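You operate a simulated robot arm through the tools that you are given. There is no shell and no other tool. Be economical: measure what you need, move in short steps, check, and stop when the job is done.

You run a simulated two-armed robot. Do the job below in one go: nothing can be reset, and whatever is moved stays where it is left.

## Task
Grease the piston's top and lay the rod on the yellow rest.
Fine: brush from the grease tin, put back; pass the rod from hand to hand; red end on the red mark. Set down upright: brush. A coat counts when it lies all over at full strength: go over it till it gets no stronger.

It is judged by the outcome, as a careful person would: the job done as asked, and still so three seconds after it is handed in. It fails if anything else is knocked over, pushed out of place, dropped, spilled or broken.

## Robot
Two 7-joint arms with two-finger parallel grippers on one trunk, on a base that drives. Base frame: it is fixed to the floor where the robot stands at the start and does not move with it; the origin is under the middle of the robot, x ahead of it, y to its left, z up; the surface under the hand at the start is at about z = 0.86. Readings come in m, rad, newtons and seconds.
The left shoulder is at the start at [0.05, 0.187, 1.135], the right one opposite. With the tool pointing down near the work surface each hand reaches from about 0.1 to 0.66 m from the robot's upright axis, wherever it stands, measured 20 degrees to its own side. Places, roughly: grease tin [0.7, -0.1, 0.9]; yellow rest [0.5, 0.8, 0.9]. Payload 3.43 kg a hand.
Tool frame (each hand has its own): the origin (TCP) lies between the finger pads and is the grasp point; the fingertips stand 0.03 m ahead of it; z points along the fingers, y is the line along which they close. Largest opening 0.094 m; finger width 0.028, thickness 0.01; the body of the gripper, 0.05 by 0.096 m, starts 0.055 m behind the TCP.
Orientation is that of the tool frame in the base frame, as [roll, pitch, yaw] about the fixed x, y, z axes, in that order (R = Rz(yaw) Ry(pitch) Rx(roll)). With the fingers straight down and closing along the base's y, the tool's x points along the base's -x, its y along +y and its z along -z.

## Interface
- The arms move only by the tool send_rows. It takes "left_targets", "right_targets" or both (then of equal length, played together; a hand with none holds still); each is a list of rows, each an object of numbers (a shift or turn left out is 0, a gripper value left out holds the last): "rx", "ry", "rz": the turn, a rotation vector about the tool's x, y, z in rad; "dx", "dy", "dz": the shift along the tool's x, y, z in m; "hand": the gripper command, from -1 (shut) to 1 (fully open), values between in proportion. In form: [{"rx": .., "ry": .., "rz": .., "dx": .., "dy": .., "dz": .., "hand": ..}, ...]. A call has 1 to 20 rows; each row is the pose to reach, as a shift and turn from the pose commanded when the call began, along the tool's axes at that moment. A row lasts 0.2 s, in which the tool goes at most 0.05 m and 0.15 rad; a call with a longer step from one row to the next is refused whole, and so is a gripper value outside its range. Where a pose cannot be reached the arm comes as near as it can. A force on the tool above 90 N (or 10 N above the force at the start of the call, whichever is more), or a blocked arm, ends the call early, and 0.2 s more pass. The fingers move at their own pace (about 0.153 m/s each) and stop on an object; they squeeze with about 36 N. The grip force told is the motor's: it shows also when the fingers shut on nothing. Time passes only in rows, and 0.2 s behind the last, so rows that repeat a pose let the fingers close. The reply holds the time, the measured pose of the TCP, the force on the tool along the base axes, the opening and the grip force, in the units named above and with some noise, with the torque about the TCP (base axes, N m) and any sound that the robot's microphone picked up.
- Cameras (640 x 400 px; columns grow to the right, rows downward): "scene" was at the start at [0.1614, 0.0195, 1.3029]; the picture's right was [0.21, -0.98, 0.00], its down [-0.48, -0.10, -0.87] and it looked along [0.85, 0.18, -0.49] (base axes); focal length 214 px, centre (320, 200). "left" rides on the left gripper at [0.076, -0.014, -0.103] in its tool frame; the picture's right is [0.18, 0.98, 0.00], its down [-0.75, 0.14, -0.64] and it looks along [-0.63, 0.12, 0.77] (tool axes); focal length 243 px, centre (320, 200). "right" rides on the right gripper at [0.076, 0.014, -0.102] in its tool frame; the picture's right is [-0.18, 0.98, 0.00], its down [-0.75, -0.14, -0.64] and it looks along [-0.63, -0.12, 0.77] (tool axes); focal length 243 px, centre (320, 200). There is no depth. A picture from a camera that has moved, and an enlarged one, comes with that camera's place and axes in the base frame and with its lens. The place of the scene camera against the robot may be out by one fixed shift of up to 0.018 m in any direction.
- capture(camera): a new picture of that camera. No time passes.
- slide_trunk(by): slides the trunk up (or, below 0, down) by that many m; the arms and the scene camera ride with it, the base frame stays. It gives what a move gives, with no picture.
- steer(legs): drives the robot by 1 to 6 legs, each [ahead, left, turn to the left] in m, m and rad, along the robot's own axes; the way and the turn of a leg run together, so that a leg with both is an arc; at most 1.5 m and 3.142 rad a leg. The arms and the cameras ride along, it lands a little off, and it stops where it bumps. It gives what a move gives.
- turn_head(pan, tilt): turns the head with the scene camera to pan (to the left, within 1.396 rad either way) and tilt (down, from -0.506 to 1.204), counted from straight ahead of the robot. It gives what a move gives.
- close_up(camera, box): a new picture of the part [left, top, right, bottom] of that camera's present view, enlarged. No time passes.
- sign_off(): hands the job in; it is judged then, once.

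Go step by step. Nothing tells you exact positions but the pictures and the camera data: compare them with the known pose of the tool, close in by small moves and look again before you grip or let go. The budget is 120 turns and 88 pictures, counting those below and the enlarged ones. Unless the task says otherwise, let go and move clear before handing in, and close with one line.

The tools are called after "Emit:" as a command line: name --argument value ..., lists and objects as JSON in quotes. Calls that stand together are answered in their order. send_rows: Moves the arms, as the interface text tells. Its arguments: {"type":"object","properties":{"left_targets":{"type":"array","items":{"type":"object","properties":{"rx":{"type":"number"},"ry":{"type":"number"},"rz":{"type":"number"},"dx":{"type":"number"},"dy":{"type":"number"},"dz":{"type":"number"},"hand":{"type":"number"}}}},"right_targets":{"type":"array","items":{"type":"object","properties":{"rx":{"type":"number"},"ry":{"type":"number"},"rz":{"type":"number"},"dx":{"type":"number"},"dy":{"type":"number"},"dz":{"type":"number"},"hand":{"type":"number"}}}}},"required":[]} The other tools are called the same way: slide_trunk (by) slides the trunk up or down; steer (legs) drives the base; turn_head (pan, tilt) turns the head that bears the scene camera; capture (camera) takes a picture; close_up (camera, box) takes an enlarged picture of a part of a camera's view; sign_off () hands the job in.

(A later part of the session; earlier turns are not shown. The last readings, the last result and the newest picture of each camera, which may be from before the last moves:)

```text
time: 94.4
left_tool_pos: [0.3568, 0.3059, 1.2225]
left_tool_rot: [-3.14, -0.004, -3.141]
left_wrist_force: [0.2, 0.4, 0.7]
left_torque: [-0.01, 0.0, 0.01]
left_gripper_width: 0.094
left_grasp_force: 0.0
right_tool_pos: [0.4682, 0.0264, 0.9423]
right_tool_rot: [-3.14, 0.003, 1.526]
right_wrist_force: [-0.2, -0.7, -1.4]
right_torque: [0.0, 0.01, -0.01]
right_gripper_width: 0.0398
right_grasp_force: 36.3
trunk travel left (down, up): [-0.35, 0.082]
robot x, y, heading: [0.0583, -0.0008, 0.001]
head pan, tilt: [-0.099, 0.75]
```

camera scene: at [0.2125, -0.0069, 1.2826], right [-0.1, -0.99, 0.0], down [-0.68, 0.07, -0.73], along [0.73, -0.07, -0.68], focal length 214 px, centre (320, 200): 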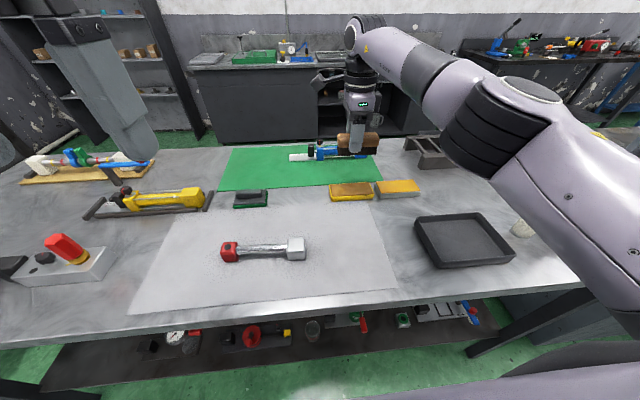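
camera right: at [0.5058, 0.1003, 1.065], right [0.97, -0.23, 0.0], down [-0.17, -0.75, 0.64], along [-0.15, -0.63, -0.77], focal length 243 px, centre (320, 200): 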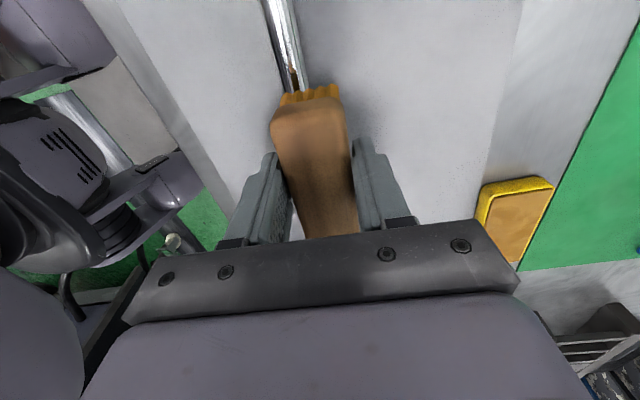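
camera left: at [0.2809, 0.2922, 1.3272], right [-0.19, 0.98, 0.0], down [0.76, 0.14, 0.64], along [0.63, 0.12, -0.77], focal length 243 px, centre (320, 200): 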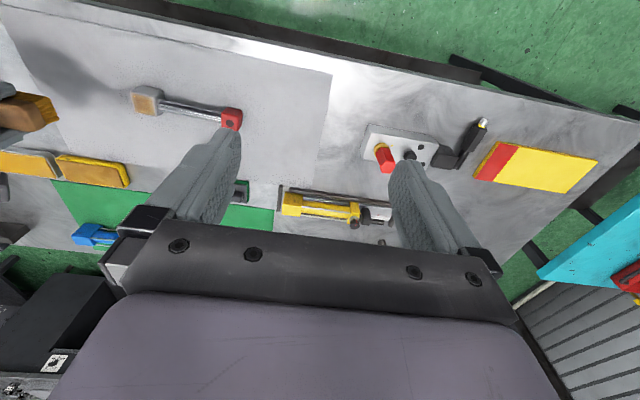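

Emit:
send_rows --right_targets '[{"dz": 0.004}, {"dz": 0.0075}, {"dx": 0.015, "dz": 0.0075}, {"dx": 0.0, "dz": 0.0075}, {"dx": -0.015, "dz": 0.0075}, {"dx": -0.01, "dy": -0.005, "dz": 0.0075}, {"dx": 0.005, "dy": -0.007, "dz": 0.0075}, {"dx": 0.015, "dy": -0.007, "dz": 0.0075}, {"dx": 0.0, "dy": -0.007, "dz": 0.0075}, {"dx": -0.015, "dy": -0.007, "dz": 0.0075}, {"dx": 0.0, "dy": -0.003, "dz": 0.0075}, {"dx": 0.015, "dy": -0.003, "dz": 0.0075}, {"dx": 0.0, "dy": 0.002, "dz": 0.0075}, {"dx": -0.015, "dy": 0.006, "dz": 0.0075}, {"dx": 0.0, "dy": 0.01, "dz": 0.0075}, {"dx": 0.015, "dy": 0.01, "dz": 0.0075}, {"dx": 0.0, "dy": 0.014, "dz": 0.0075}, {"dx": -0.015, "dy": 0.018, "dz": 0.0075}, {"dx": 0.0, "dy": 0.018, "dz": 0.0075}, {"dx": 0.01, "dy": 0.012, "dz": 0.0075}]'

Emit:
send_rows --right_targets '[{"dx": -0.005, "dy": -0.002}, {"dx": -0.02, "dy": -0.006}, {"dx": -0.005, "dy": -0.01}, {"dx": 0.005, "dy": -0.014}, {"dx": -0.01, "dy": -0.018}, {"dx": -0.02, "dy": -0.018}, {"dx": -0.005, "dy": -0.02}, {"dx": 0.005, "dy": -0.02}, {"dx": -0.01, "dy": -0.016}, {"dx": -0.01, "dy": -0.016, "dz": -0.03}, {"dx": -0.05, "dy": -0.01, "dz": -0.05}, {"dx": -0.09, "dy": -0.01, "dz": -0.07}, {"dx": -0.13, "dy": -0.01, "dz": -0.08}]'

Emit:
close_up --camera "left" --box '[125, 80, 165, 120]'

```text
time: 98.6
left_tool_pos: [0.3566, 0.3031, 1.223]
left_tool_rot: [3.139, -0.003, -3.14]
left_wrist_force: [-0.2, 0.2, -0.2]
left_torque: [0.02, 0.02, -0.01]
left_gripper_width: 0.0939
left_grasp_force: 0.1
right_tool_pos: [0.4801, 0.0347, 0.9351]
right_tool_rot: [3.139, 0.002, 1.524]
right_wrist_force: [4.3, -5.0, 17.7]
right_torque: [-0.11, -0.14, -0.01]
right_gripper_width: 0.0393
right_grasp_force: 35.7
trunk travel left (down, up): [-0.35, 0.082]
robot x, y, heading: [0.0596, 0.0013, 0.001]
head pan, tilt: [-0.099, 0.75]
```

```text
time: 101.4
left_tool_pos: [0.3569, 0.3045, 1.2253]
left_tool_rot: [3.14, -0.004, -3.139]
left_wrist_force: [-0.8, 0.4, 0.7]
left_torque: [0.0, 0.01, 0.01]
left_gripper_width: 0.0939
left_grasp_force: 0.1
right_tool_pos: [0.4667, -0.0942, 1.0152]
right_tool_rot: [-3.139, 0.002, 1.528]
right_wrist_force: [0.0, 0.3, -0.6]
right_torque: [0.01, 0.04, 0.03]
right_gripper_width: 0.04
right_grasp_force: 35.6
trunk travel left (down, up): [-0.35, 0.082]
robot x, y, heading: [0.057, 0.0028, -0.001]
head pan, tilt: [-0.099, 0.75]
```

```text
10.00 times, centred on (145, 100) of left
camera zoom: at [0.281, 0.2921, 1.3272], right [-0.19, 0.98, 0.0], down [0.76, 0.14, 0.64], along [0.63, 0.12, -0.77], focal length 2426 px, centre (2070, 1200)
```

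zoom: 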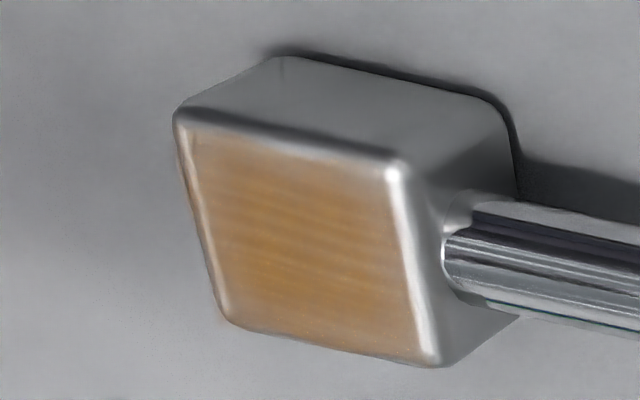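

The coat shows no further change after reloading, so I take it as full. Next I return the brush to its original spot and direction.

Emit:
send_rows --right_targets '[{"dx": -0.01, "rz": -0.139}, {"dx": -0.02, "dy": 0.002, "rz": -0.278}, {"dx": -0.03, "dy": 0.003, "rz": -0.417}, {"dx": -0.0389, "dy": 0.0047, "rz": -0.556}, {"dx": -0.0389, "dy": 0.0047, "rz": -0.695}, {"dx": -0.0389, "dy": 0.0047, "rz": -0.834}, {"dx": -0.0389, "dy": 0.0047, "rz": -0.973}, {"dx": -0.0389, "dy": 0.0047, "rz": -1.112}, {"dx": -0.0389, "dy": 0.0047, "rz": -1.251}, {"dx": -0.0389, "dy": 0.0047, "rz": -1.39}, {"dx": -0.0389, "dy": 0.0047, "rz": -1.53}, {"dx": -0.0389, "dy": 0.0047, "rz": -1.67}, {"dx": -0.0389, "dy": 0.0047, "dz": 0.04, "rz": -1.67}, {"dx": -0.0389, "dy": 0.0047, "dz": 0.08, "rz": -1.67}, {"dx": -0.0389, "dy": 0.0047, "dz": 0.1, "rz": -1.67}]'

Emit:
close_up --camera "scene" --box '[280, 180, 440, 280]'

```text
time: 104.6
left_tool_pos: [0.3576, 0.3045, 1.2243]
left_tool_rot: [3.141, -0.005, -3.138]
left_wrist_force: [0.0, -0.3, -0.4]
left_torque: [-0.01, -0.01, 0.02]
left_gripper_width: 0.0942
left_grasp_force: 0.0
right_tool_pos: [0.4671, -0.1325, 0.916]
right_tool_rot: [3.141, -0.002, -3.082]
right_wrist_force: [0.5, 0.7, -1.1]
right_torque: [-0.01, -0.03, 0.01]
right_gripper_width: 0.0396
right_grasp_force: 36.0
trunk travel left (down, up): [-0.35, 0.082]
robot x, y, heading: [0.0544, -0.0006, 0.001]
head pan, tilt: [-0.099, 0.75]
```

```text
4.00 times, centred on (360, 230) of scene
camera zoom: at [0.2123, -0.0074, 1.2827], right [-0.1, -0.99, 0.0], down [-0.68, 0.07, -0.73], along [0.73, -0.07, -0.68], focal length 858 px, centre (160, 80)
```

zoom: 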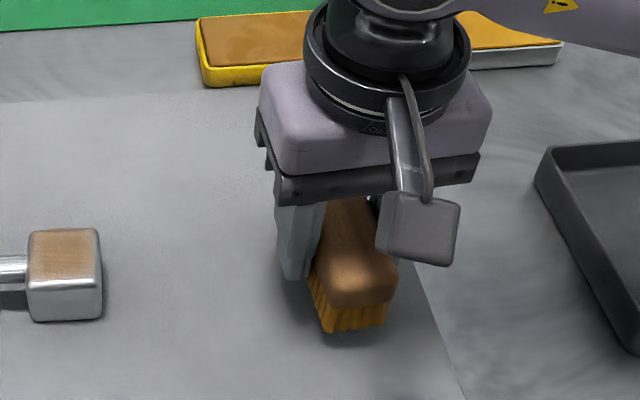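

Next I lower in small steps until the bristles touch.

Emit:
send_rows --right_targets '[{"dz": 0.005}, {"dz": 0.009}, {"dz": 0.012}, {"dz": 0.014}]'

```text
time: 105.6
left_tool_pos: [0.3568, 0.3057, 1.2238]
left_tool_rot: [3.14, -0.003, -3.14]
left_wrist_force: [-0.2, -0.5, 0.4]
left_torque: [0.02, 0.01, -0.03]
left_gripper_width: 0.094
left_grasp_force: 0.0
right_tool_pos: [0.4678, -0.1337, 0.9006]
right_tool_rot: [-3.141, -0.001, -3.086]
right_wrist_force: [0.1, -0.3, -1.2]
right_torque: [0.0, 0.01, -0.01]
right_gripper_width: 0.0397
right_grasp_force: 35.9
trunk travel left (down, up): [-0.35, 0.082]
robot x, y, heading: [0.0586, 0.0011, 0.002]
head pan, tilt: [-0.099, 0.75]
```

Emit:
send_rows --right_targets '[{"dz": 0.0015}, {"dz": 0.003}, {"dz": 0.004}]'

```text
time: 106.4
left_tool_pos: [0.3561, 0.306, 1.2248]
left_tool_rot: [-3.142, -0.004, -3.14]
left_wrist_force: [0.6, -0.3, -0.9]
left_torque: [-0.02, 0.0, 0.0]
left_gripper_width: 0.0939
left_grasp_force: 0.1
right_tool_pos: [0.4684, -0.1331, 0.8995]
right_tool_rot: [3.141, 0.005, -3.086]
right_wrist_force: [1.5, -2.8, 24.1]
right_torque: [-0.13, 0.9, 0.07]
right_gripper_width: 0.0396
right_grasp_force: 35.7
trunk travel left (down, up): [-0.35, 0.082]
robot x, y, heading: [0.061, 0.0022, -0.0]
head pan, tilt: [-0.099, 0.75]
```

Contact. I ease the pressure, open, and rise.

Emit:
send_rows --right_targets '[{"dz": -0.003}, {"dz": -0.003, "hand": 0.0}, {"dz": -0.003, "hand": 0.3}, {"dz": -0.003, "hand": 0.3}, {"dz": -0.04, "hand": 0.5}, {"dz": -0.08, "hand": 0.5}, {"dz": -0.12, "hand": 0.5}]'

Emit:
capture --camera "scene"

Emit:
capture --camera "right"

```text
time: 108.0
left_tool_pos: [0.3571, 0.3047, 1.2242]
left_tool_rot: [3.141, -0.003, -3.14]
left_wrist_force: [-0.3, 0.1, 0.4]
left_torque: [-0.03, -0.01, 0.01]
left_gripper_width: 0.0941
left_grasp_force: 0.0
right_tool_pos: [0.4672, -0.1333, 1.0171]
right_tool_rot: [-3.14, -0.003, -3.083]
right_wrist_force: [-0.5, 0.0, -0.2]
right_torque: [-0.02, 0.01, 0.02]
right_gripper_width: 0.0705
right_grasp_force: 0.0
trunk travel left (down, up): [-0.35, 0.082]
robot x, y, heading: [0.0574, 0.0016, -0.001]
head pan, tilt: [-0.099, 0.75]
```

```text
34 pictures are left
camera scene: at [0.212, -0.0072, 1.2826], right [-0.1, -0.99, 0.0], down [-0.68, 0.07, -0.73], along [0.73, -0.07, -0.68], focal length 214 px, centre (320, 200)
```

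scene: 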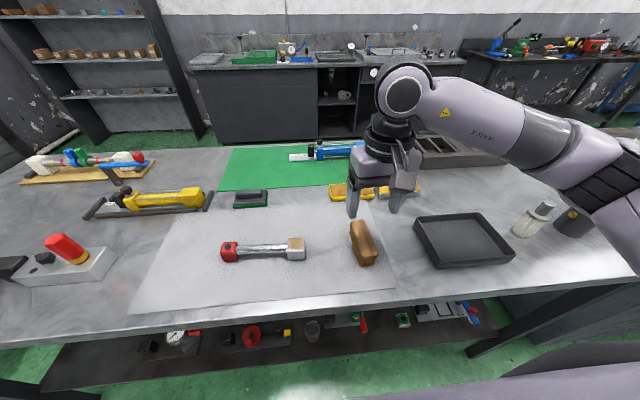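

```text
33 pictures are left
camera right: at [0.3904, -0.1239, 1.1188], right [0.13, 0.99, 0.0], down [0.76, -0.1, 0.64], along [0.63, -0.08, -0.77], focal length 243 px, centre (320, 200)
```

right: 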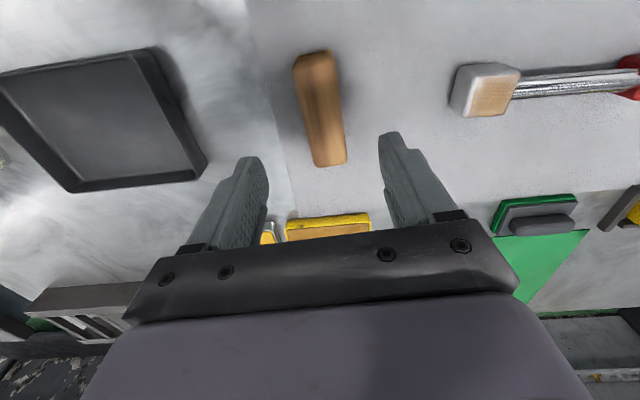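

The brush stands upright back in its place. Now the rod: I bring the right hand over its shaft with the fingers closing across it.

Emit:
send_rows --right_targets '[{"dx": -0.003, "dy": 0.02, "rz": 0.141}, {"dx": -0.006, "dy": 0.04, "rz": 0.282}, {"dx": -0.009, "dy": 0.06, "rz": 0.423}, {"dx": -0.012, "dy": 0.08, "rz": 0.564}, {"dx": -0.015, "dy": 0.1, "rz": 0.705}, {"dx": -0.018, "dy": 0.12, "rz": 0.846}, {"dx": -0.021, "dy": 0.14, "rz": 0.987}, {"dx": -0.024, "dy": 0.16, "rz": 1.128}, {"dx": -0.027, "dy": 0.18, "rz": 1.269}, {"dx": -0.03, "dy": 0.2, "rz": 1.41}, {"dx": -0.0325, "dy": 0.22, "rz": 1.55}, {"dx": -0.0329, "dy": 0.238, "rz": 1.689}]'

Emit:
capture --camera "right"

Emit:
close_up --camera "scene" --box '[200, 180, 360, 280]'

```text
time: 110.6
left_tool_pos: [0.3567, 0.3053, 1.2227]
left_tool_rot: [-3.141, -0.004, -3.14]
left_wrist_force: [0.1, 0.6, 0.0]
left_torque: [0.02, 0.03, 0.0]
left_gripper_width: 0.094
left_grasp_force: 0.0
right_tool_pos: [0.4883, 0.1067, 1.0166]
right_tool_rot: [-3.14, 0.001, 1.508]
right_wrist_force: [0.3, -0.3, 0.2]
right_torque: [0.0, 0.0, 0.02]
right_gripper_width: 0.0705
right_grasp_force: 0.0
trunk travel left (down, up): [-0.35, 0.082]
robot x, y, heading: [0.0582, -0.0008, -0.0]
head pan, tilt: [-0.099, 0.75]
```

```text
32 pictures are left
camera right: at [0.5064, 0.1816, 1.1171], right [0.97, -0.25, 0.0], down [-0.19, -0.74, 0.64], along [-0.16, -0.62, -0.77], focal length 243 px, centre (320, 200)
```

right: 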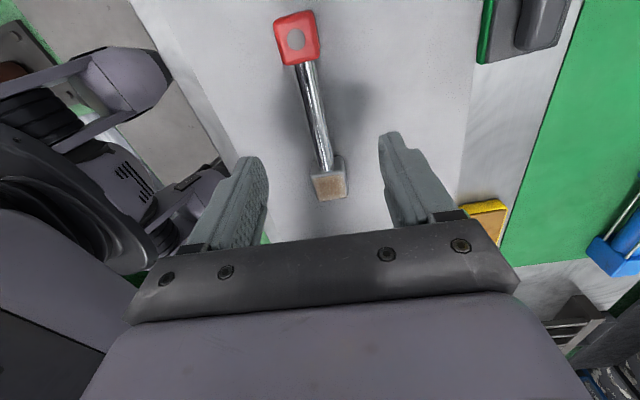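

```text
4.00 times, centred on (280, 230) of scene
camera zoom: at [0.2121, -0.0071, 1.2827], right [-0.1, -0.99, 0.0], down [-0.68, 0.07, -0.73], along [0.73, -0.07, -0.68], focal length 858 px, centre (480, 80)
```

zoom: 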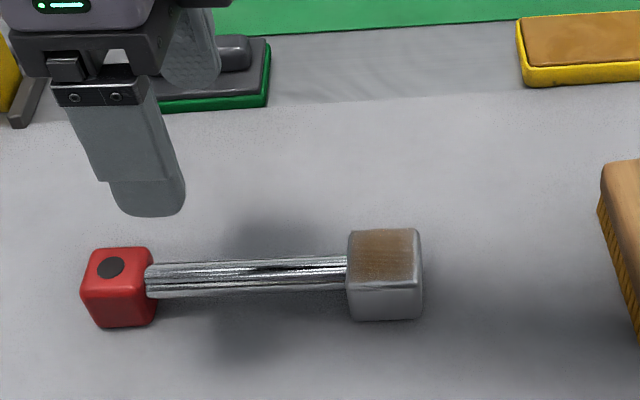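

The wrist camera puts the shaft's axis at x of about 0.48, and the rod's middle at y of about 0.092. I lower onto the shaft a bit towards the red end.

Emit:
send_rows --right_targets '[{"dx": 0.0045, "dy": -0.0086, "dz": 0.04}, {"dx": 0.0045, "dy": -0.0086, "dz": 0.075}]'

Emit:
capture --camera "right"

```text
time: 111.2
left_tool_pos: [0.357, 0.3047, 1.2248]
left_tool_rot: [-3.141, -0.004, -3.141]
left_wrist_force: [0.1, 0.0, 0.0]
left_torque: [0.01, 0.02, -0.04]
left_gripper_width: 0.0938
left_grasp_force: 0.2
right_tool_pos: [0.4797, 0.1104, 0.9403]
right_tool_rot: [-3.141, -0.002, 1.508]
right_wrist_force: [-0.1, 0.9, -0.4]
right_torque: [0.01, 0.0, 0.0]
right_gripper_width: 0.0704
right_grasp_force: 0.0
trunk travel left (down, up): [-0.35, 0.082]
robot x, y, heading: [0.0585, 0.0007, 0.001]
head pan, tilt: [-0.099, 0.75]
```

```text
30 pictures are left
camera right: at [0.498, 0.1854, 1.0414], right [0.97, -0.25, 0.0], down [-0.19, -0.74, 0.64], along [-0.16, -0.62, -0.77], focal length 243 px, centre (320, 200)
```

right: 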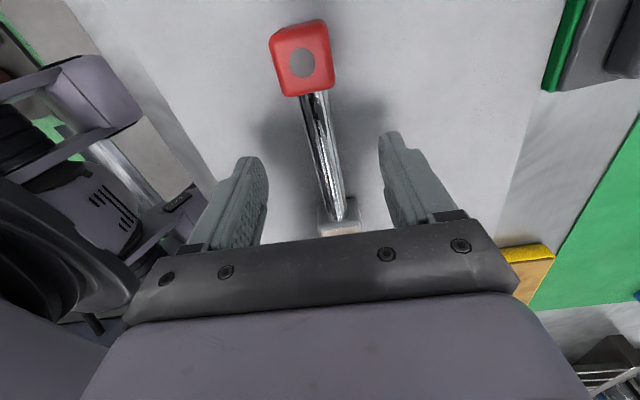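

Centred. I go down to z of about 0.897 and close.

Emit:
send_rows --right_targets '[{"dz": 0.025}, {"dz": 0.04}, {"dz": 0.0435}, {"dz": 0.0435, "hand": -1}, {"dz": 0.0435, "hand": -1}, {"dz": 0.0435, "hand": -1}, {"dz": 0.0435, "hand": -1}]'

Emit:
send_rows --right_targets '[{"dz": -0.01}, {"dz": -0.03}, {"dz": -0.06}, {"dz": -0.1}, {"dz": -0.14}]'

Emit:
capture --camera "right"

Emit:
close_up --camera "scene" --box '[160, 80, 400, 230]'

```text
time: 112.8
left_tool_pos: [0.3574, 0.3046, 1.2239]
left_tool_rot: [3.139, -0.005, -3.14]
left_wrist_force: [0.5, -0.7, -0.6]
left_torque: [0.0, -0.04, -0.01]
left_gripper_width: 0.094
left_grasp_force: 0.1
right_tool_pos: [0.4788, 0.1101, 0.8975]
right_tool_rot: [-3.14, 0.001, 1.508]
right_wrist_force: [-0.3, 0.4, 0.1]
right_torque: [0.03, 0.0, 0.04]
right_gripper_width: 0.019
right_grasp_force: 35.9
trunk travel left (down, up): [-0.35, 0.082]
robot x, y, heading: [0.0595, -0.0014, -0.002]
head pan, tilt: [-0.099, 0.75]
```

```text
time: 114.0
left_tool_pos: [0.3577, 0.3042, 1.2236]
left_tool_rot: [-3.141, -0.003, -3.141]
left_wrist_force: [-0.5, 0.4, 0.4]
left_torque: [-0.01, -0.04, 0.02]
left_gripper_width: 0.094
left_grasp_force: 0.0
right_tool_pos: [0.4795, 0.1113, 1.038]
right_tool_rot: [-3.14, 0.003, 1.509]
right_wrist_force: [-0.4, -0.5, -2.2]
right_torque: [0.08, -0.02, -0.02]
right_gripper_width: 0.0192
right_grasp_force: 36.2
trunk travel left (down, up): [-0.35, 0.082]
robot x, y, heading: [0.058, -0.0022, 0.003]
head pan, tilt: [-0.099, 0.75]
```

```text
29 pictures are left
camera right: at [0.4969, 0.1861, 1.1389], right [0.97, -0.24, 0.0], down [-0.19, -0.74, 0.64], along [-0.16, -0.62, -0.77], focal length 243 px, centre (320, 200)
```

right: 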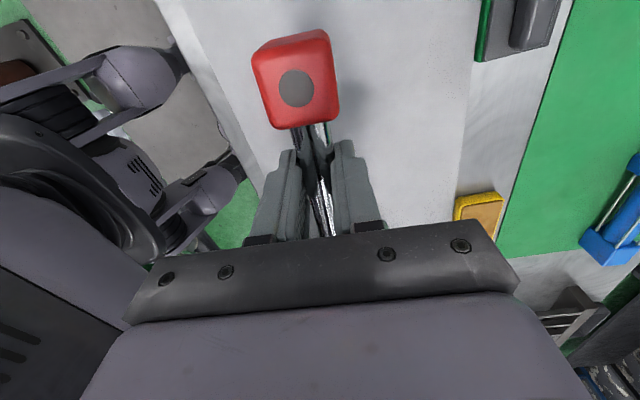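

```text
2.67 times, centred on (280, 155) of scene
camera zoom: at [0.2121, -0.0073, 1.2826], right [-0.1, -0.99, 0.0], down [-0.68, 0.07, -0.73], along [0.73, -0.07, -0.68], focal length 572 px, centre (427, 320)
```

zoom: 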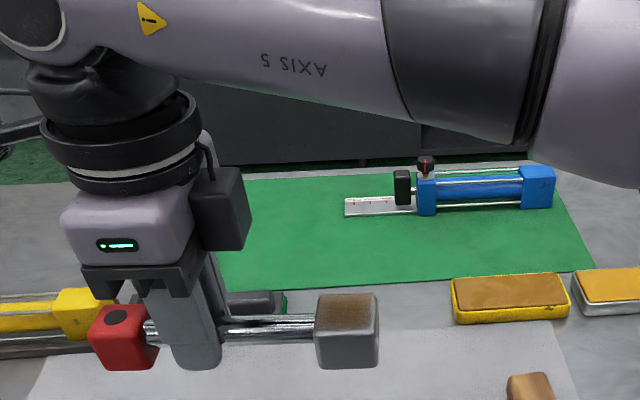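

The rod is held near the red side, weighs about 0.2 kg and has its balance towards the silver block. For the handover I turn it with the red end towards the robot and tilt the left hand to come in from the left.

Emit:
send_rows --right_targets '[{"dx": -0.008, "dy": -0.002, "dz": -0.01, "rz": -0.14}, {"dx": -0.016, "dy": -0.004, "dz": -0.02, "rz": -0.28}, {"dx": -0.024, "dy": -0.006, "dz": -0.03, "rz": -0.42}, {"dx": -0.032, "dy": -0.008, "dz": -0.04, "rz": -0.56}, {"dx": -0.04, "dy": -0.01, "dz": -0.05, "rz": -0.7}, {"dx": -0.048, "dy": -0.012, "dz": -0.06, "rz": -0.84}, {"dx": -0.056, "dy": -0.014, "dz": -0.06, "rz": -0.98}, {"dx": -0.064, "dy": -0.016, "dz": -0.06, "rz": -1.12}, {"dx": -0.072, "dy": -0.018, "dz": -0.06, "rz": -1.26}, {"dx": -0.08, "dy": -0.02, "dz": -0.06, "rz": -1.4}, {"dx": -0.088, "dy": -0.022, "dz": -0.06, "rz": -1.53}, {"dx": -0.0917, "dy": -0.0244, "dz": -0.06, "rz": -1.633}]'

Emit:
send_rows --right_targets '[{"rx": -0.13}, {"rx": -0.26}, {"rx": -0.39}, {"rx": -0.524}, {"rx": -0.524}, {"rx": -0.524}, {"rx": -0.524}, {"rx": -0.524}]' --left_targets '[{"dx": -0.01, "dy": 0.02, "rx": 0.13, "hand": 0.3}, {"dx": -0.02, "dy": 0.02, "dz": 0.01, "rx": 0.26, "hand": 0.3}, {"dx": -0.03, "dy": 0.01, "dz": 0.02, "rx": 0.39, "hand": 0.3}, {"dx": -0.04, "dy": 0.0, "dz": 0.03, "rx": 0.52, "hand": 0.3}, {"dx": -0.05, "dy": -0.02, "dz": 0.04, "rx": 0.65, "hand": 0.3}, {"dx": -0.06, "dy": -0.04, "dz": 0.05, "rx": 0.78, "hand": 0.3}, {"dx": -0.07, "dy": -0.06, "dz": 0.06, "rx": 0.91, "hand": 0.3}, {"dx": -0.073, "dy": -0.08, "dz": 0.07, "rx": 1.047, "hand": 0.3}]'

Emit:
turn_head --pan 0.1 --tilt 0.6

Emit:
capture --camera "scene"

Emit:
capture --camera "left"

```text
time: 116.6
left_tool_pos: [0.3577, 0.3041, 1.223]
left_tool_rot: [3.141, -0.004, -3.14]
left_wrist_force: [-0.4, 0.5, 0.9]
left_torque: [0.02, 0.04, -0.01]
left_gripper_width: 0.0941
left_grasp_force: 0.0
right_tool_pos: [0.4499, 0.0218, 1.0974]
right_tool_rot: [-3.141, 0.0, -3.139]
right_wrist_force: [-0.8, 0.1, -1.7]
right_torque: [0.03, 0.07, -0.02]
right_gripper_width: 0.0192
right_grasp_force: 35.9
trunk travel left (down, up): [-0.35, 0.082]
robot x, y, heading: [0.0569, 0.0007, -0.005]
head pan, tilt: [-0.099, 0.75]
```

```text
time: 118.4
left_tool_pos: [0.4313, 0.2236, 1.1539]
left_tool_rot: [-2.094, -0.004, -3.138]
left_wrist_force: [0.7, 0.7, 0.4]
left_torque: [-0.03, 0.0, 0.01]
left_gripper_width: 0.0611
left_grasp_force: 0.1
right_tool_pos: [0.4503, 0.0221, 1.0986]
right_tool_rot: [2.618, -0.001, -3.141]
right_wrist_force: [-0.5, 0.3, -1.8]
right_torque: [-0.04, 0.07, -0.02]
right_gripper_width: 0.019
right_grasp_force: 36.2
trunk travel left (down, up): [-0.35, 0.082]
robot x, y, heading: [0.0585, 0.0006, -0.004]
head pan, tilt: [-0.099, 0.75]
```

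```text
time: 119.2
left_tool_pos: [0.4305, 0.2247, 1.153]
left_tool_rot: [-2.095, -0.003, -3.141]
left_wrist_force: [0.1, -0.2, -0.1]
left_torque: [0.0, 0.0, -0.02]
left_gripper_width: 0.061
left_grasp_force: 0.0
right_tool_pos: [0.4501, 0.0218, 1.0966]
right_tool_rot: [2.618, -0.003, 3.141]
right_wrist_force: [-0.1, -0.2, -2.4]
right_torque: [-0.05, 0.06, -0.03]
right_gripper_width: 0.0192
right_grasp_force: 36.0
trunk travel left (down, up): [-0.35, 0.082]
robot x, y, heading: [0.0571, 0.0032, -0.005]
head pan, tilt: [0.099, 0.6]
```

```text
27 pictures are left
camera scene: at [0.2179, 0.0096, 1.2955], right [0.1, -1.0, 0.0], down [-0.56, -0.06, -0.82], along [0.82, 0.08, -0.57], focal length 214 px, centre (320, 200)
```

scene: 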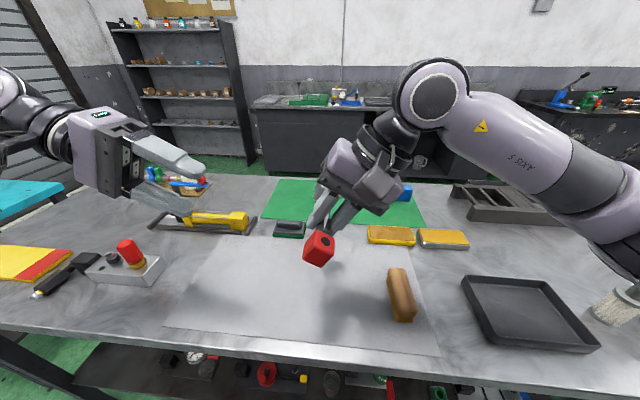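

```text
26 pictures are left
camera left: at [0.354, 0.3089, 1.2185], right [-0.19, 0.49, -0.85], down [0.75, 0.63, 0.2], along [0.63, -0.6, -0.49], focal length 243 px, centre (320, 200)
```

left: 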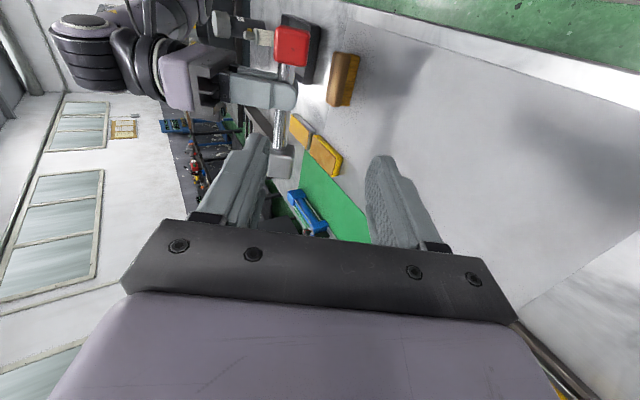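

The camera check agrees: the shaft runs along x at about (·, 0.031, 1.0815), with the silver block at x 0.54. I align the left hand and approach to just short of it.

Emit:
send_rows --left_targets '[{"dx": -0.02, "dy": -0.012, "dz": 0.02}, {"dx": -0.04, "dy": -0.024, "dz": 0.04}, {"dx": -0.0625, "dy": -0.0348, "dz": 0.06}, {"dx": -0.0625, "dy": -0.0348, "dz": 0.09}, {"dx": -0.0625, "dy": -0.0348, "dz": 0.12}, {"dx": -0.0625, "dy": -0.0348, "dz": 0.135}]'

Emit:
capture --camera "left"

```text
time: 120.6
left_tool_pos: [0.4929, 0.0893, 1.1164]
left_tool_rot: [-2.093, -0.005, -3.137]
left_wrist_force: [0.0, 0.5, 0.3]
left_torque: [0.0, -0.01, -0.02]
left_gripper_width: 0.0612
left_grasp_force: 0.0
right_tool_pos: [0.4493, 0.0218, 1.0977]
right_tool_rot: [2.616, -0.002, 3.141]
right_wrist_force: [-0.7, -0.4, -1.9]
right_torque: [0.02, 0.04, -0.02]
right_gripper_width: 0.0192
right_grasp_force: 36.8
trunk travel left (down, up): [-0.35, 0.082]
robot x, y, heading: [0.0563, -0.0036, -0.008]
head pan, tilt: [0.099, 0.6]
```

```text
25 pictures are left
camera left: at [0.4161, 0.1738, 1.1808], right [-0.19, 0.49, -0.85], down [0.75, 0.63, 0.2], along [0.63, -0.6, -0.49], focal length 243 px, centre (320, 200)
```

left: 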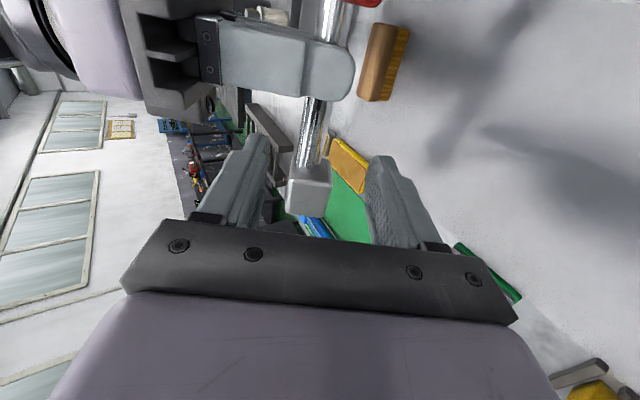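

The shaft lies between the left fingers, clear of the right finger and the silver block. I advance and close.

Emit:
send_rows --left_targets '[{"dz": 0.02}, {"dz": 0.04}, {"dz": 0.0555}, {"dz": 0.0555, "hand": -1}, {"dz": 0.0555, "hand": -1}, {"dz": 0.0555, "hand": -1}]'

Emit:
capture --camera "left"

```text
time: 122.0
left_tool_pos: [0.492, 0.0405, 1.0909]
left_tool_rot: [-2.086, -0.002, -3.14]
left_wrist_force: [-3.1, -21.8, 18.2]
left_torque: [-0.33, 0.45, 0.65]
left_gripper_width: 0.0189
left_grasp_force: 36.0
right_tool_pos: [0.4489, 0.0221, 1.0961]
right_tool_rot: [2.62, -0.004, -3.139]
right_wrist_force: [4.6, 21.7, -19.9]
right_torque: [0.06, 0.37, 0.27]
right_gripper_width: 0.0194
right_grasp_force: 36.3
trunk travel left (down, up): [-0.35, 0.082]
robot x, y, heading: [0.0588, -0.0017, 0.0]
head pan, tilt: [0.099, 0.6]
```

```text
24 pictures are left
camera left: at [0.4151, 0.1259, 1.1549], right [-0.19, 0.48, -0.85], down [0.75, 0.63, 0.19], along [0.63, -0.61, -0.48], focal length 243 px, centre (320, 200)
```

left: 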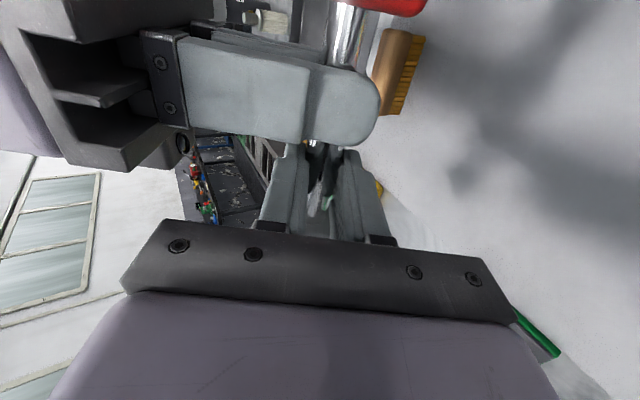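

The left hand has the shaft too. I open the right hand and back it straight out.

Emit:
send_rows --right_targets '[{"hand": -0.2}, {"hand": 0.3}, {"hand": 0.3}, {"dz": -0.03}, {"dz": -0.07}, {"dz": -0.11}, {"dz": -0.14}]'

Emit:
capture --camera "scene"

Emit:
capture --camera "left"

```text
time: 123.6
left_tool_pos: [0.493, 0.043, 1.0891]
left_tool_rot: [-2.094, -0.004, -3.14]
left_wrist_force: [-0.7, -0.2, 0.3]
left_torque: [0.01, -0.04, 0.0]
left_gripper_width: 0.0192
left_grasp_force: 36.0
right_tool_pos: [0.4501, -0.049, 1.2208]
right_tool_rot: [2.619, -0.002, -3.14]
right_wrist_force: [-0.8, -0.3, 0.1]
right_torque: [0.01, 0.02, 0.0]
right_gripper_width: 0.0612
right_grasp_force: 0.1
trunk travel left (down, up): [-0.35, 0.082]
robot x, y, heading: [0.0571, 0.0019, -0.004]
head pan, tilt: [0.099, 0.6]
```

```text
23 pictures are left
camera scene: at [0.2177, 0.0096, 1.2955], right [0.1, -1.0, 0.0], down [-0.56, -0.06, -0.83], along [0.82, 0.08, -0.56], focal length 214 px, centre (320, 200)
```

scene: 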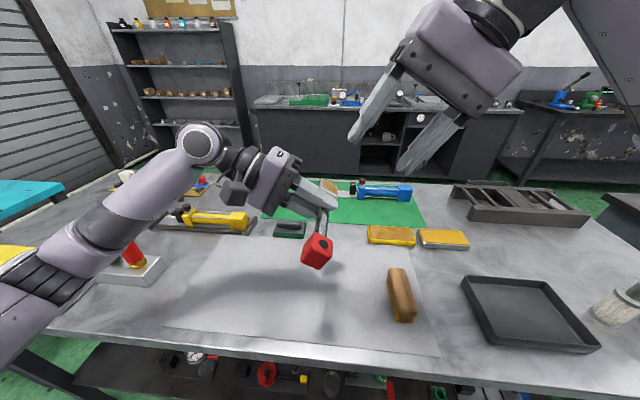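

```text
22 pictures are left
camera left: at [0.4156, 0.1268, 1.1532], right [-0.19, 0.49, -0.85], down [0.75, 0.63, 0.2], along [0.63, -0.6, -0.49], focal length 243 px, centre (320, 200)
```

left: 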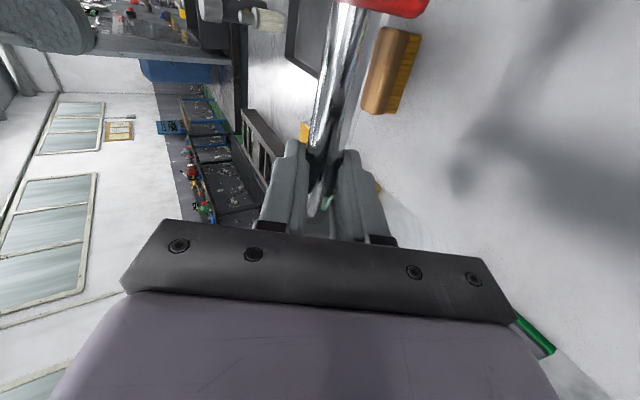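

The handover worked, but the 90° between the hands would leave the greased face sideways when the left hand lays the rod. I pass it back to the right hand in the same pose and redo it with the hands in a V along the rod, which keeps the greased top up.

Emit:
send_rows --right_targets '[{"dz": 0.04}, {"dz": 0.08}, {"dz": 0.12}, {"dz": 0.139}, {"dz": 0.139, "hand": -1}, {"dz": 0.139, "hand": -1}, {"dz": 0.139, "hand": -1}]'

Emit:
capture --camera "left"

```text
time: 125.2
left_tool_pos: [0.492, 0.0418, 1.0877]
left_tool_rot: [-2.093, -0.003, -3.14]
left_wrist_force: [0.5, -2.9, -0.3]
left_torque: [0.02, 0.04, 0.05]
left_gripper_width: 0.0188
left_grasp_force: 35.5
right_tool_pos: [0.4494, 0.0223, 1.0974]
right_tool_rot: [2.617, -0.003, -3.14]
right_wrist_force: [-0.7, 3.1, -0.8]
right_torque: [0.01, -0.03, 0.08]
right_gripper_width: 0.0191
right_grasp_force: 36.4
trunk travel left (down, up): [-0.35, 0.082]
robot x, y, heading: [0.0588, -0.0039, -0.001]
head pan, tilt: [0.099, 0.6]
```

```text
21 pictures are left
camera left: at [0.4157, 0.1268, 1.1533], right [-0.19, 0.49, -0.85], down [0.75, 0.63, 0.2], along [0.63, -0.6, -0.49], focal length 243 px, centre (320, 200)
```

left: 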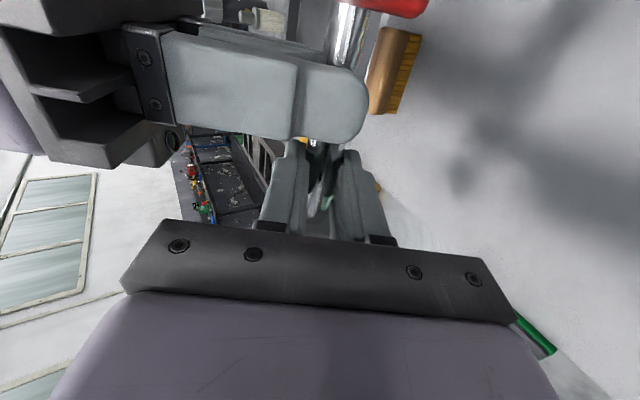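

The right hand holds it with little strain. I open the left hand and back it out.

Emit:
send_rows --left_targets '[{"hand": -0.2}, {"hand": 0.3}, {"hand": 0.3}, {"dz": -0.03}, {"dz": -0.07}, {"dz": -0.11}, {"dz": -0.15}, {"dz": -0.19}, {"dz": -0.22}]'

Emit:
send_rows --right_targets '[{"rx": 0.13}, {"rx": 0.26}, {"rx": 0.39}, {"rx": 0.524}, {"rx": 0.524}]'

```text
time: 127.2
left_tool_pos: [0.4922, 0.2348, 1.1982]
left_tool_rot: [-2.093, -0.004, -3.14]
left_wrist_force: [0.8, 0.3, -0.4]
left_torque: [0.04, -0.02, 0.0]
left_gripper_width: 0.061
left_grasp_force: 0.1
right_tool_pos: [0.449, 0.0199, 1.0988]
right_tool_rot: [2.62, 0.0, -3.141]
right_wrist_force: [0.2, -0.4, 0.0]
right_torque: [-0.03, 0.07, -0.02]
right_gripper_width: 0.0191
right_grasp_force: 36.1
trunk travel left (down, up): [-0.35, 0.082]
robot x, y, heading: [0.0516, 0.0006, -0.0]
head pan, tilt: [0.099, 0.6]
```

```text
time: 128.4
left_tool_pos: [0.4932, 0.2318, 1.1982]
left_tool_rot: [-2.095, -0.004, -3.138]
left_wrist_force: [0.5, -0.9, 0.0]
left_torque: [0.05, 0.03, 0.0]
left_gripper_width: 0.0611
left_grasp_force: 0.0
right_tool_pos: [0.4494, 0.0202, 1.0978]
right_tool_rot: [-3.141, -0.002, -3.141]
right_wrist_force: [0.0, -0.2, -0.3]
right_torque: [0.0, 0.07, -0.02]
right_gripper_width: 0.0192
right_grasp_force: 35.9
trunk travel left (down, up): [-0.35, 0.082]
robot x, y, heading: [0.0561, 0.0018, 0.003]
head pan, tilt: [0.099, 0.6]
```

The rod is back in the right hand, upright. So that the greased face stays up, I set the rod back on the sheet, regrip it with the right hand leaning 35°, and then hand over at about 70°.

Emit:
send_rows --right_targets '[{"dx": -0.003, "dy": 0.008, "rz": 0.14}, {"dx": -0.006, "dy": 0.016, "rz": 0.28}, {"dx": -0.009, "dy": 0.024, "rz": 0.42}, {"dx": -0.012, "dy": 0.032, "rz": 0.56}, {"dx": -0.015, "dy": 0.04, "rz": 0.7}, {"dx": -0.018, "dy": 0.048, "rz": 0.84}, {"dx": -0.021, "dy": 0.056, "dz": 0.02, "rz": 0.98}, {"dx": -0.024, "dy": 0.064, "dz": 0.04, "rz": 1.12}, {"dx": -0.027, "dy": 0.072, "dz": 0.06, "rz": 1.26}, {"dx": -0.03, "dy": 0.08, "dz": 0.08, "rz": 1.4}, {"dx": -0.03, "dy": 0.088, "dz": 0.1, "rz": 1.53}, {"dx": -0.03, "dy": 0.091, "dz": 0.12, "rz": 1.633}, {"dx": -0.03, "dy": 0.091, "dz": 0.15, "rz": 1.633}, {"dx": -0.03, "dy": 0.091, "dz": 0.175, "rz": 1.633}, {"dx": -0.03, "dy": 0.091, "dz": 0.188, "rz": 1.633}]' --left_targets '[{"dz": -0.04}, {"dz": -0.08}, {"dz": -0.12}, {"dz": -0.15}, {"dz": -0.15}, {"dz": -0.15}, {"dz": -0.15}, {"dz": -0.15}, {"dz": -0.15}, {"dz": -0.15}, {"dz": -0.15}, {"dz": -0.15}, {"dz": -0.15}, {"dz": -0.15}, {"dz": -0.15}]'

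Emit:
send_rows --right_targets '[{"dz": 0.004}, {"dz": 0.008}, {"dz": 0.01}]'

Emit:
capture --camera "scene"

```text
time: 131.6
left_tool_pos: [0.4924, 0.3625, 1.2733]
left_tool_rot: [-2.093, -0.003, -3.14]
left_wrist_force: [0.0, 0.1, -0.8]
left_torque: [-0.01, 0.0, 0.01]
left_gripper_width: 0.0612
left_grasp_force: 0.1
right_tool_pos: [0.4781, 0.1106, 0.9095]
right_tool_rot: [-3.139, 0.0, 1.508]
right_wrist_force: [-0.1, -0.5, 1.1]
right_torque: [0.1, 0.0, -0.01]
right_gripper_width: 0.0191
right_grasp_force: 36.0
trunk travel left (down, up): [-0.35, 0.082]
robot x, y, heading: [0.0586, 0.0017, 0.0]
head pan, tilt: [0.099, 0.6]
```

```text
time: 132.4
left_tool_pos: [0.49, 0.3636, 1.2744]
left_tool_rot: [-2.096, -0.003, -3.139]
left_wrist_force: [0.3, 0.3, 0.4]
left_torque: [0.0, 0.0, -0.04]
left_gripper_width: 0.0611
left_grasp_force: 0.1
right_tool_pos: [0.4774, 0.1113, 0.9039]
right_tool_rot: [3.138, 0.002, 1.508]
right_wrist_force: [1.1, -1.8, 17.1]
right_torque: [-0.91, 0.11, 0.03]
right_gripper_width: 0.019
right_grasp_force: 36.1
trunk travel left (down, up): [-0.35, 0.082]
robot x, y, heading: [0.0575, 0.0015, -0.001]
head pan, tilt: [0.099, 0.6]
```

```text
20 pictures are left
camera scene: at [0.2165, 0.0093, 1.2961], right [0.1, -1.0, 0.0], down [-0.56, -0.06, -0.83], along [0.82, 0.08, -0.56], focal length 214 px, centre (320, 200)
```

scene: 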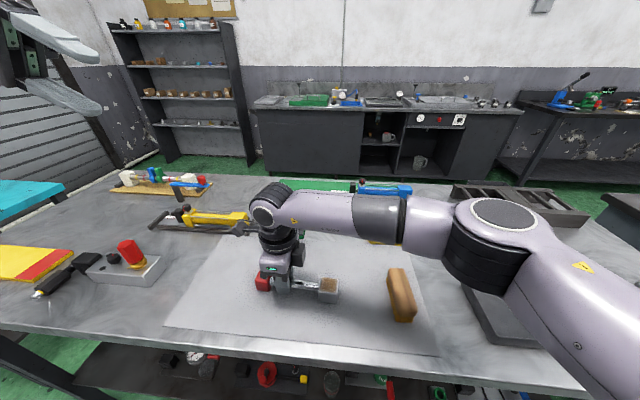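

The rod touches the sheet. I release it, rise, and tilt the hand 35°.

Emit:
send_rows --right_targets '[{"dz": -0.002, "hand": -0.5}, {"dz": -0.002, "hand": -0.3}, {"dz": -0.002, "hand": 0.0}, {"dz": -0.03, "hand": 0.1}, {"dz": -0.06, "hand": 0.1}, {"dz": -0.09, "hand": 0.1, "rx": -0.13}, {"dz": -0.1, "hand": 0.1, "rx": -0.26}, {"dz": -0.1, "hand": 0.1, "rx": -0.39}, {"dz": -0.1, "hand": 0.1, "rx": -0.5}, {"dz": -0.1, "hand": 0.1, "rx": -0.611}]'

Emit:
capture --camera "right"

Emit:
close_up --camera "scene" --box '[200, 220, 400, 345]'

```text
time: 134.6
left_tool_pos: [0.4928, 0.3636, 1.2733]
left_tool_rot: [-2.096, -0.003, -3.138]
left_wrist_force: [0.0, 0.2, 0.0]
left_torque: [0.01, 0.0, 0.01]
left_gripper_width: 0.0612
left_grasp_force: 0.2
right_tool_pos: [0.479, 0.1116, 1.0008]
right_tool_rot: [2.531, -0.001, 1.509]
right_wrist_force: [-0.4, -1.3, 0.4]
right_torque: [0.01, 0.01, -0.02]
right_gripper_width: 0.052
right_grasp_force: 0.1
trunk travel left (down, up): [-0.35, 0.082]
robot x, y, heading: [0.054, -0.0041, -0.002]
head pan, tilt: [0.099, 0.6]
```

```text
19 pictures are left
camera right: at [0.4356, 0.1912, 1.0915], right [0.79, -0.23, 0.56], down [-0.53, -0.72, 0.45], along [0.3, -0.65, -0.7], focal length 243 px, centre (320, 200)
```

right: 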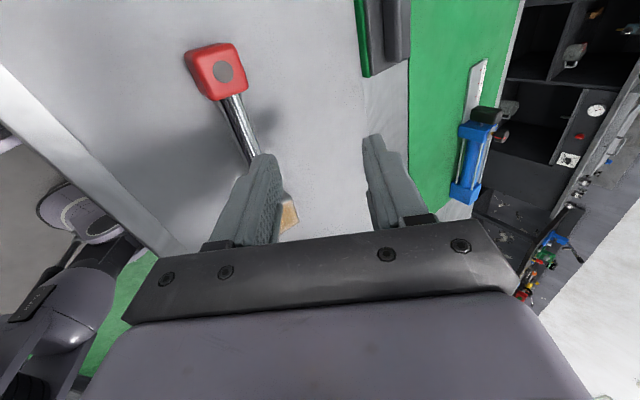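

```text
3.20 times, centred on (300, 282) of scene
camera zoom: at [0.2176, 0.0097, 1.2956], right [0.1, -1.0, 0.0], down [-0.56, -0.06, -0.83], along [0.82, 0.08, -0.56], focal length 686 px, centre (384, -64)
```

zoom: 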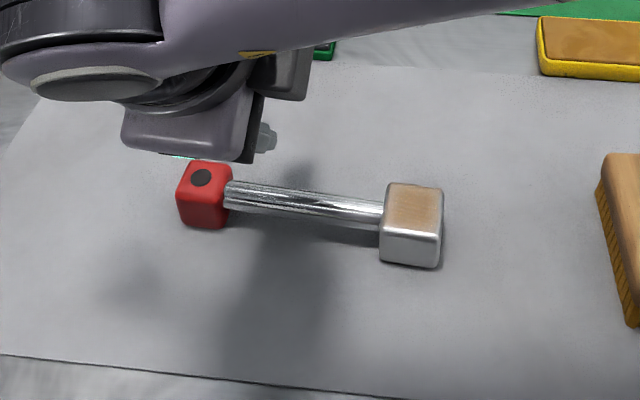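

The rod stands upright on the sheet, greased face up. I approach with a 30° lean and a narrow opening so that the lower finger clears the sheet.

Emit:
send_rows --right_targets '[{"dy": -0.03, "rx": 0.0873, "hand": -0.4}, {"dy": -0.0645, "dz": 0.0263, "rx": 0.0873, "hand": -0.4}, {"dy": -0.0667, "dz": 0.051, "rx": 0.0873, "hand": -0.4}, {"dy": -0.0667, "dz": 0.051, "rx": 0.0873, "hand": -0.4}]'

Emit:
capture --camera "right"

```text
time: 135.6
left_tool_pos: [0.4914, 0.3622, 1.2741]
left_tool_rot: [-2.095, -0.004, -3.141]
left_wrist_force: [0.2, -0.3, 0.5]
left_torque: [-0.01, -0.02, 0.01]
left_gripper_width: 0.0609
left_grasp_force: 0.1
right_tool_pos: [0.4542, 0.1133, 0.9193]
right_tool_rot: [2.62, 0.0, 1.511]
right_wrist_force: [0.1, 1.0, 0.4]
right_torque: [0.02, 0.03, -0.01]
right_gripper_width: 0.028
right_grasp_force: 0.0
trunk travel left (down, up): [-0.35, 0.082]
robot x, y, heading: [0.0596, -0.0007, 0.001]
head pan, tilt: [0.099, 0.6]
```

```text
17 pictures are left
camera right: at [0.4192, 0.1916, 1.0147], right [0.84, -0.24, 0.49], down [-0.49, -0.72, 0.49], along [0.24, -0.65, -0.72], focal length 243 px, centre (320, 200)
```

right: 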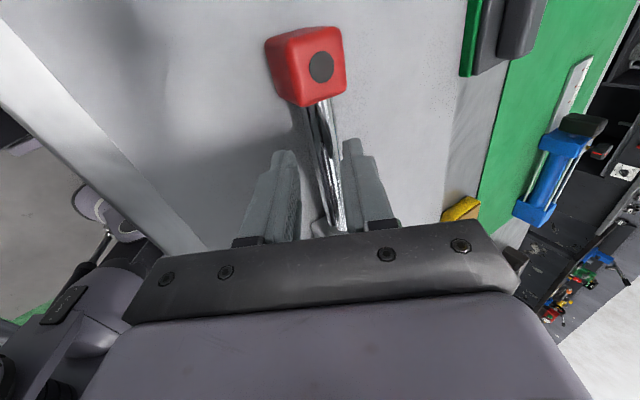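

The shaft sits about 3 mm to one side, so I correct that, advance and close.

Emit:
send_rows --right_targets '[{"dy": 0.003, "dz": 0.01}, {"dy": 0.003, "dz": 0.018}, {"dy": 0.003, "dz": 0.0235}, {"dy": 0.003, "dz": 0.0235, "hand": -1}, {"dy": 0.003, "dz": 0.0235, "hand": -1}, {"dy": 0.003, "dz": 0.0235, "hand": -1}]'

```text
time: 137.0
left_tool_pos: [0.4932, 0.3632, 1.2744]
left_tool_rot: [-2.095, -0.005, -3.141]
left_wrist_force: [0.0, 0.5, 0.6]
left_torque: [0.0, 0.0, -0.01]
left_gripper_width: 0.0608
left_grasp_force: 0.0
right_tool_pos: [0.4688, 0.1129, 0.9023]
right_tool_rot: [2.619, 0.0, 1.51]
right_wrist_force: [1.1, -0.9, 3.0]
right_torque: [0.03, -0.05, -0.02]
right_gripper_width: 0.0192
right_grasp_force: 36.4
trunk travel left (down, up): [-0.35, 0.082]
robot x, y, heading: [0.0581, 0.0002, 0.002]
head pan, tilt: [0.099, 0.6]
```

Gripped at the lean. I lift and turn so that the red end points at the robot, as before.

Emit:
send_rows --right_targets '[{"dy": 0.01, "dz": -0.0173}, {"dy": 0.025, "dz": -0.0433}, {"dy": 0.045, "dz": -0.078}, {"dy": 0.065, "dz": -0.1126}, {"dy": 0.08, "dz": -0.1386}]'

Emit:
send_rows --right_targets '[{"dx": -0.008, "dy": 0.0007, "dz": -0.0034, "ry": 0.068, "rz": -0.1176}, {"dx": -0.016, "dy": 0.0014, "dz": -0.0068, "ry": 0.136, "rz": -0.2353}, {"dx": -0.024, "dy": 0.002, "dz": -0.01, "ry": 0.204, "rz": -0.3529}, {"dx": -0.031, "dy": 0.0028, "dz": -0.0135, "ry": 0.272, "rz": -0.4706}, {"dx": -0.039, "dy": 0.0035, "dz": -0.017, "ry": 0.34, "rz": -0.5882}, {"dx": -0.047, "dy": 0.004, "dz": -0.02, "ry": 0.408, "rz": -0.7058}, {"dx": -0.055, "dy": 0.005, "dz": -0.0235, "ry": 0.476, "rz": -0.8235}, {"dx": -0.063, "dy": 0.0055, "dz": -0.027, "ry": 0.544, "rz": -0.9411}, {"dx": -0.071, "dy": 0.006, "dz": -0.03, "ry": 0.612, "rz": -1.0588}, {"dx": -0.079, "dy": 0.007, "dz": -0.0335, "ry": 0.68, "rz": -1.1764}, {"dx": -0.086, "dy": 0.0076, "dz": -0.037, "ry": 0.748, "rz": -1.294}, {"dx": -0.0943, "dy": 0.0083, "dz": -0.0404, "ry": 0.816, "rz": -1.4117}]'

Emit:
capture --camera "right"

```text
time: 138.2
left_tool_pos: [0.4916, 0.3647, 1.2736]
left_tool_rot: [-2.096, -0.004, -3.14]
left_wrist_force: [0.8, 0.2, -0.4]
left_torque: [0.0, -0.01, -0.02]
left_gripper_width: 0.0611
left_grasp_force: 0.1
right_tool_pos: [0.468, 0.1112, 1.063]
right_tool_rot: [2.622, 0.004, 1.511]
right_wrist_force: [-0.1, -0.7, -2.7]
right_torque: [0.09, 0.01, 0.0]
right_gripper_width: 0.019
right_grasp_force: 36.1
trunk travel left (down, up): [-0.35, 0.082]
robot x, y, heading: [0.0576, -0.0006, 0.001]
head pan, tilt: [0.099, 0.6]
```

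```text
time: 140.8
left_tool_pos: [0.4914, 0.3634, 1.273]
left_tool_rot: [-2.094, -0.003, -3.138]
left_wrist_force: [-1.1, -0.3, -0.6]
left_torque: [0.01, -0.01, 0.02]
left_gripper_width: 0.0613
left_grasp_force: 0.1
right_tool_pos: [0.4489, 0.0195, 1.1015]
right_tool_rot: [2.619, -0.004, -3.139]
right_wrist_force: [0.1, 0.3, -2.4]
right_torque: [-0.02, 0.06, -0.01]
right_gripper_width: 0.0194
right_grasp_force: 36.0
trunk travel left (down, up): [-0.35, 0.082]
robot x, y, heading: [0.056, -0.0001, 0.002]
head pan, tilt: [0.099, 0.6]
```

```text
16 pictures are left
camera right: at [0.3725, -0.02, 1.196], right [0.18, 0.85, 0.49], down [0.76, -0.44, 0.48], along [0.63, 0.28, -0.72], focal length 243 px, centre (320, 200)
```

right: 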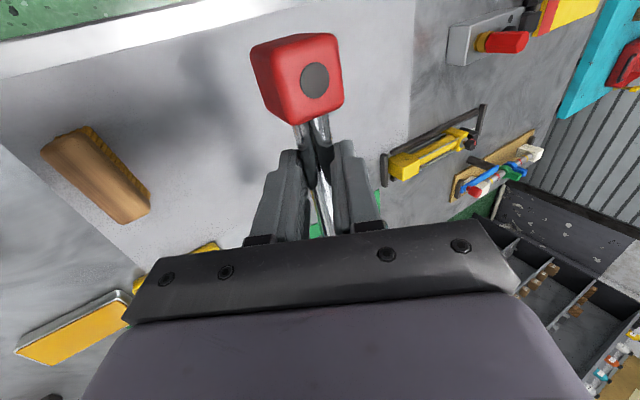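

The rod is upright with the right hand leaning away. I bring the left hand, leaning 35° the other way, to a point short of the shaft.

Emit:
send_rows --left_targets '[{"dy": -0.01, "dz": 0.04, "rx": -0.11, "hand": -0.1}, {"dy": -0.02, "dz": 0.08, "rx": -0.22, "hand": -0.1}, {"dy": -0.03, "dz": 0.12, "rx": -0.33, "hand": -0.1}, {"dy": -0.04, "dz": 0.16, "rx": -0.436, "hand": -0.1}, {"dy": -0.05, "dz": 0.2, "rx": -0.436, "hand": -0.1}, {"dy": -0.055, "dz": 0.23, "rx": -0.436, "hand": -0.1}, {"dy": -0.058, "dz": 0.2539, "rx": -0.436, "hand": -0.1}, {"dy": -0.058, "dz": 0.2539, "rx": -0.436, "hand": -0.1}]'

Emit:
capture --camera "left"

```text
time: 142.6
left_tool_pos: [0.4928, 0.1136, 1.1959]
left_tool_rot: [-2.532, -0.004, -3.14]
left_wrist_force: [0.5, 0.2, 0.0]
left_torque: [-0.01, -0.01, -0.02]
left_gripper_width: 0.0426
left_grasp_force: 0.1
right_tool_pos: [0.4489, 0.0189, 1.1]
right_tool_rot: [2.618, -0.003, 3.14]
right_wrist_force: [0.5, 0.1, -2.6]
right_torque: [-0.05, 0.09, 0.01]
right_gripper_width: 0.0191
right_grasp_force: 35.9
trunk travel left (down, up): [-0.35, 0.082]
robot x, y, heading: [0.0542, 0.004, 0.001]
head pan, tilt: [0.099, 0.6]
```

```text
15 pictures are left
camera left: at [0.4168, 0.1628, 1.2896], right [-0.19, 0.81, -0.56], down [0.75, 0.48, 0.44], along [0.63, -0.34, -0.7], focal length 243 px, centre (320, 200)
```

left: 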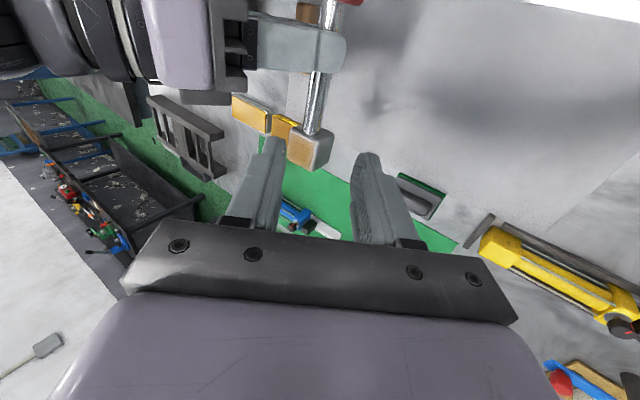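

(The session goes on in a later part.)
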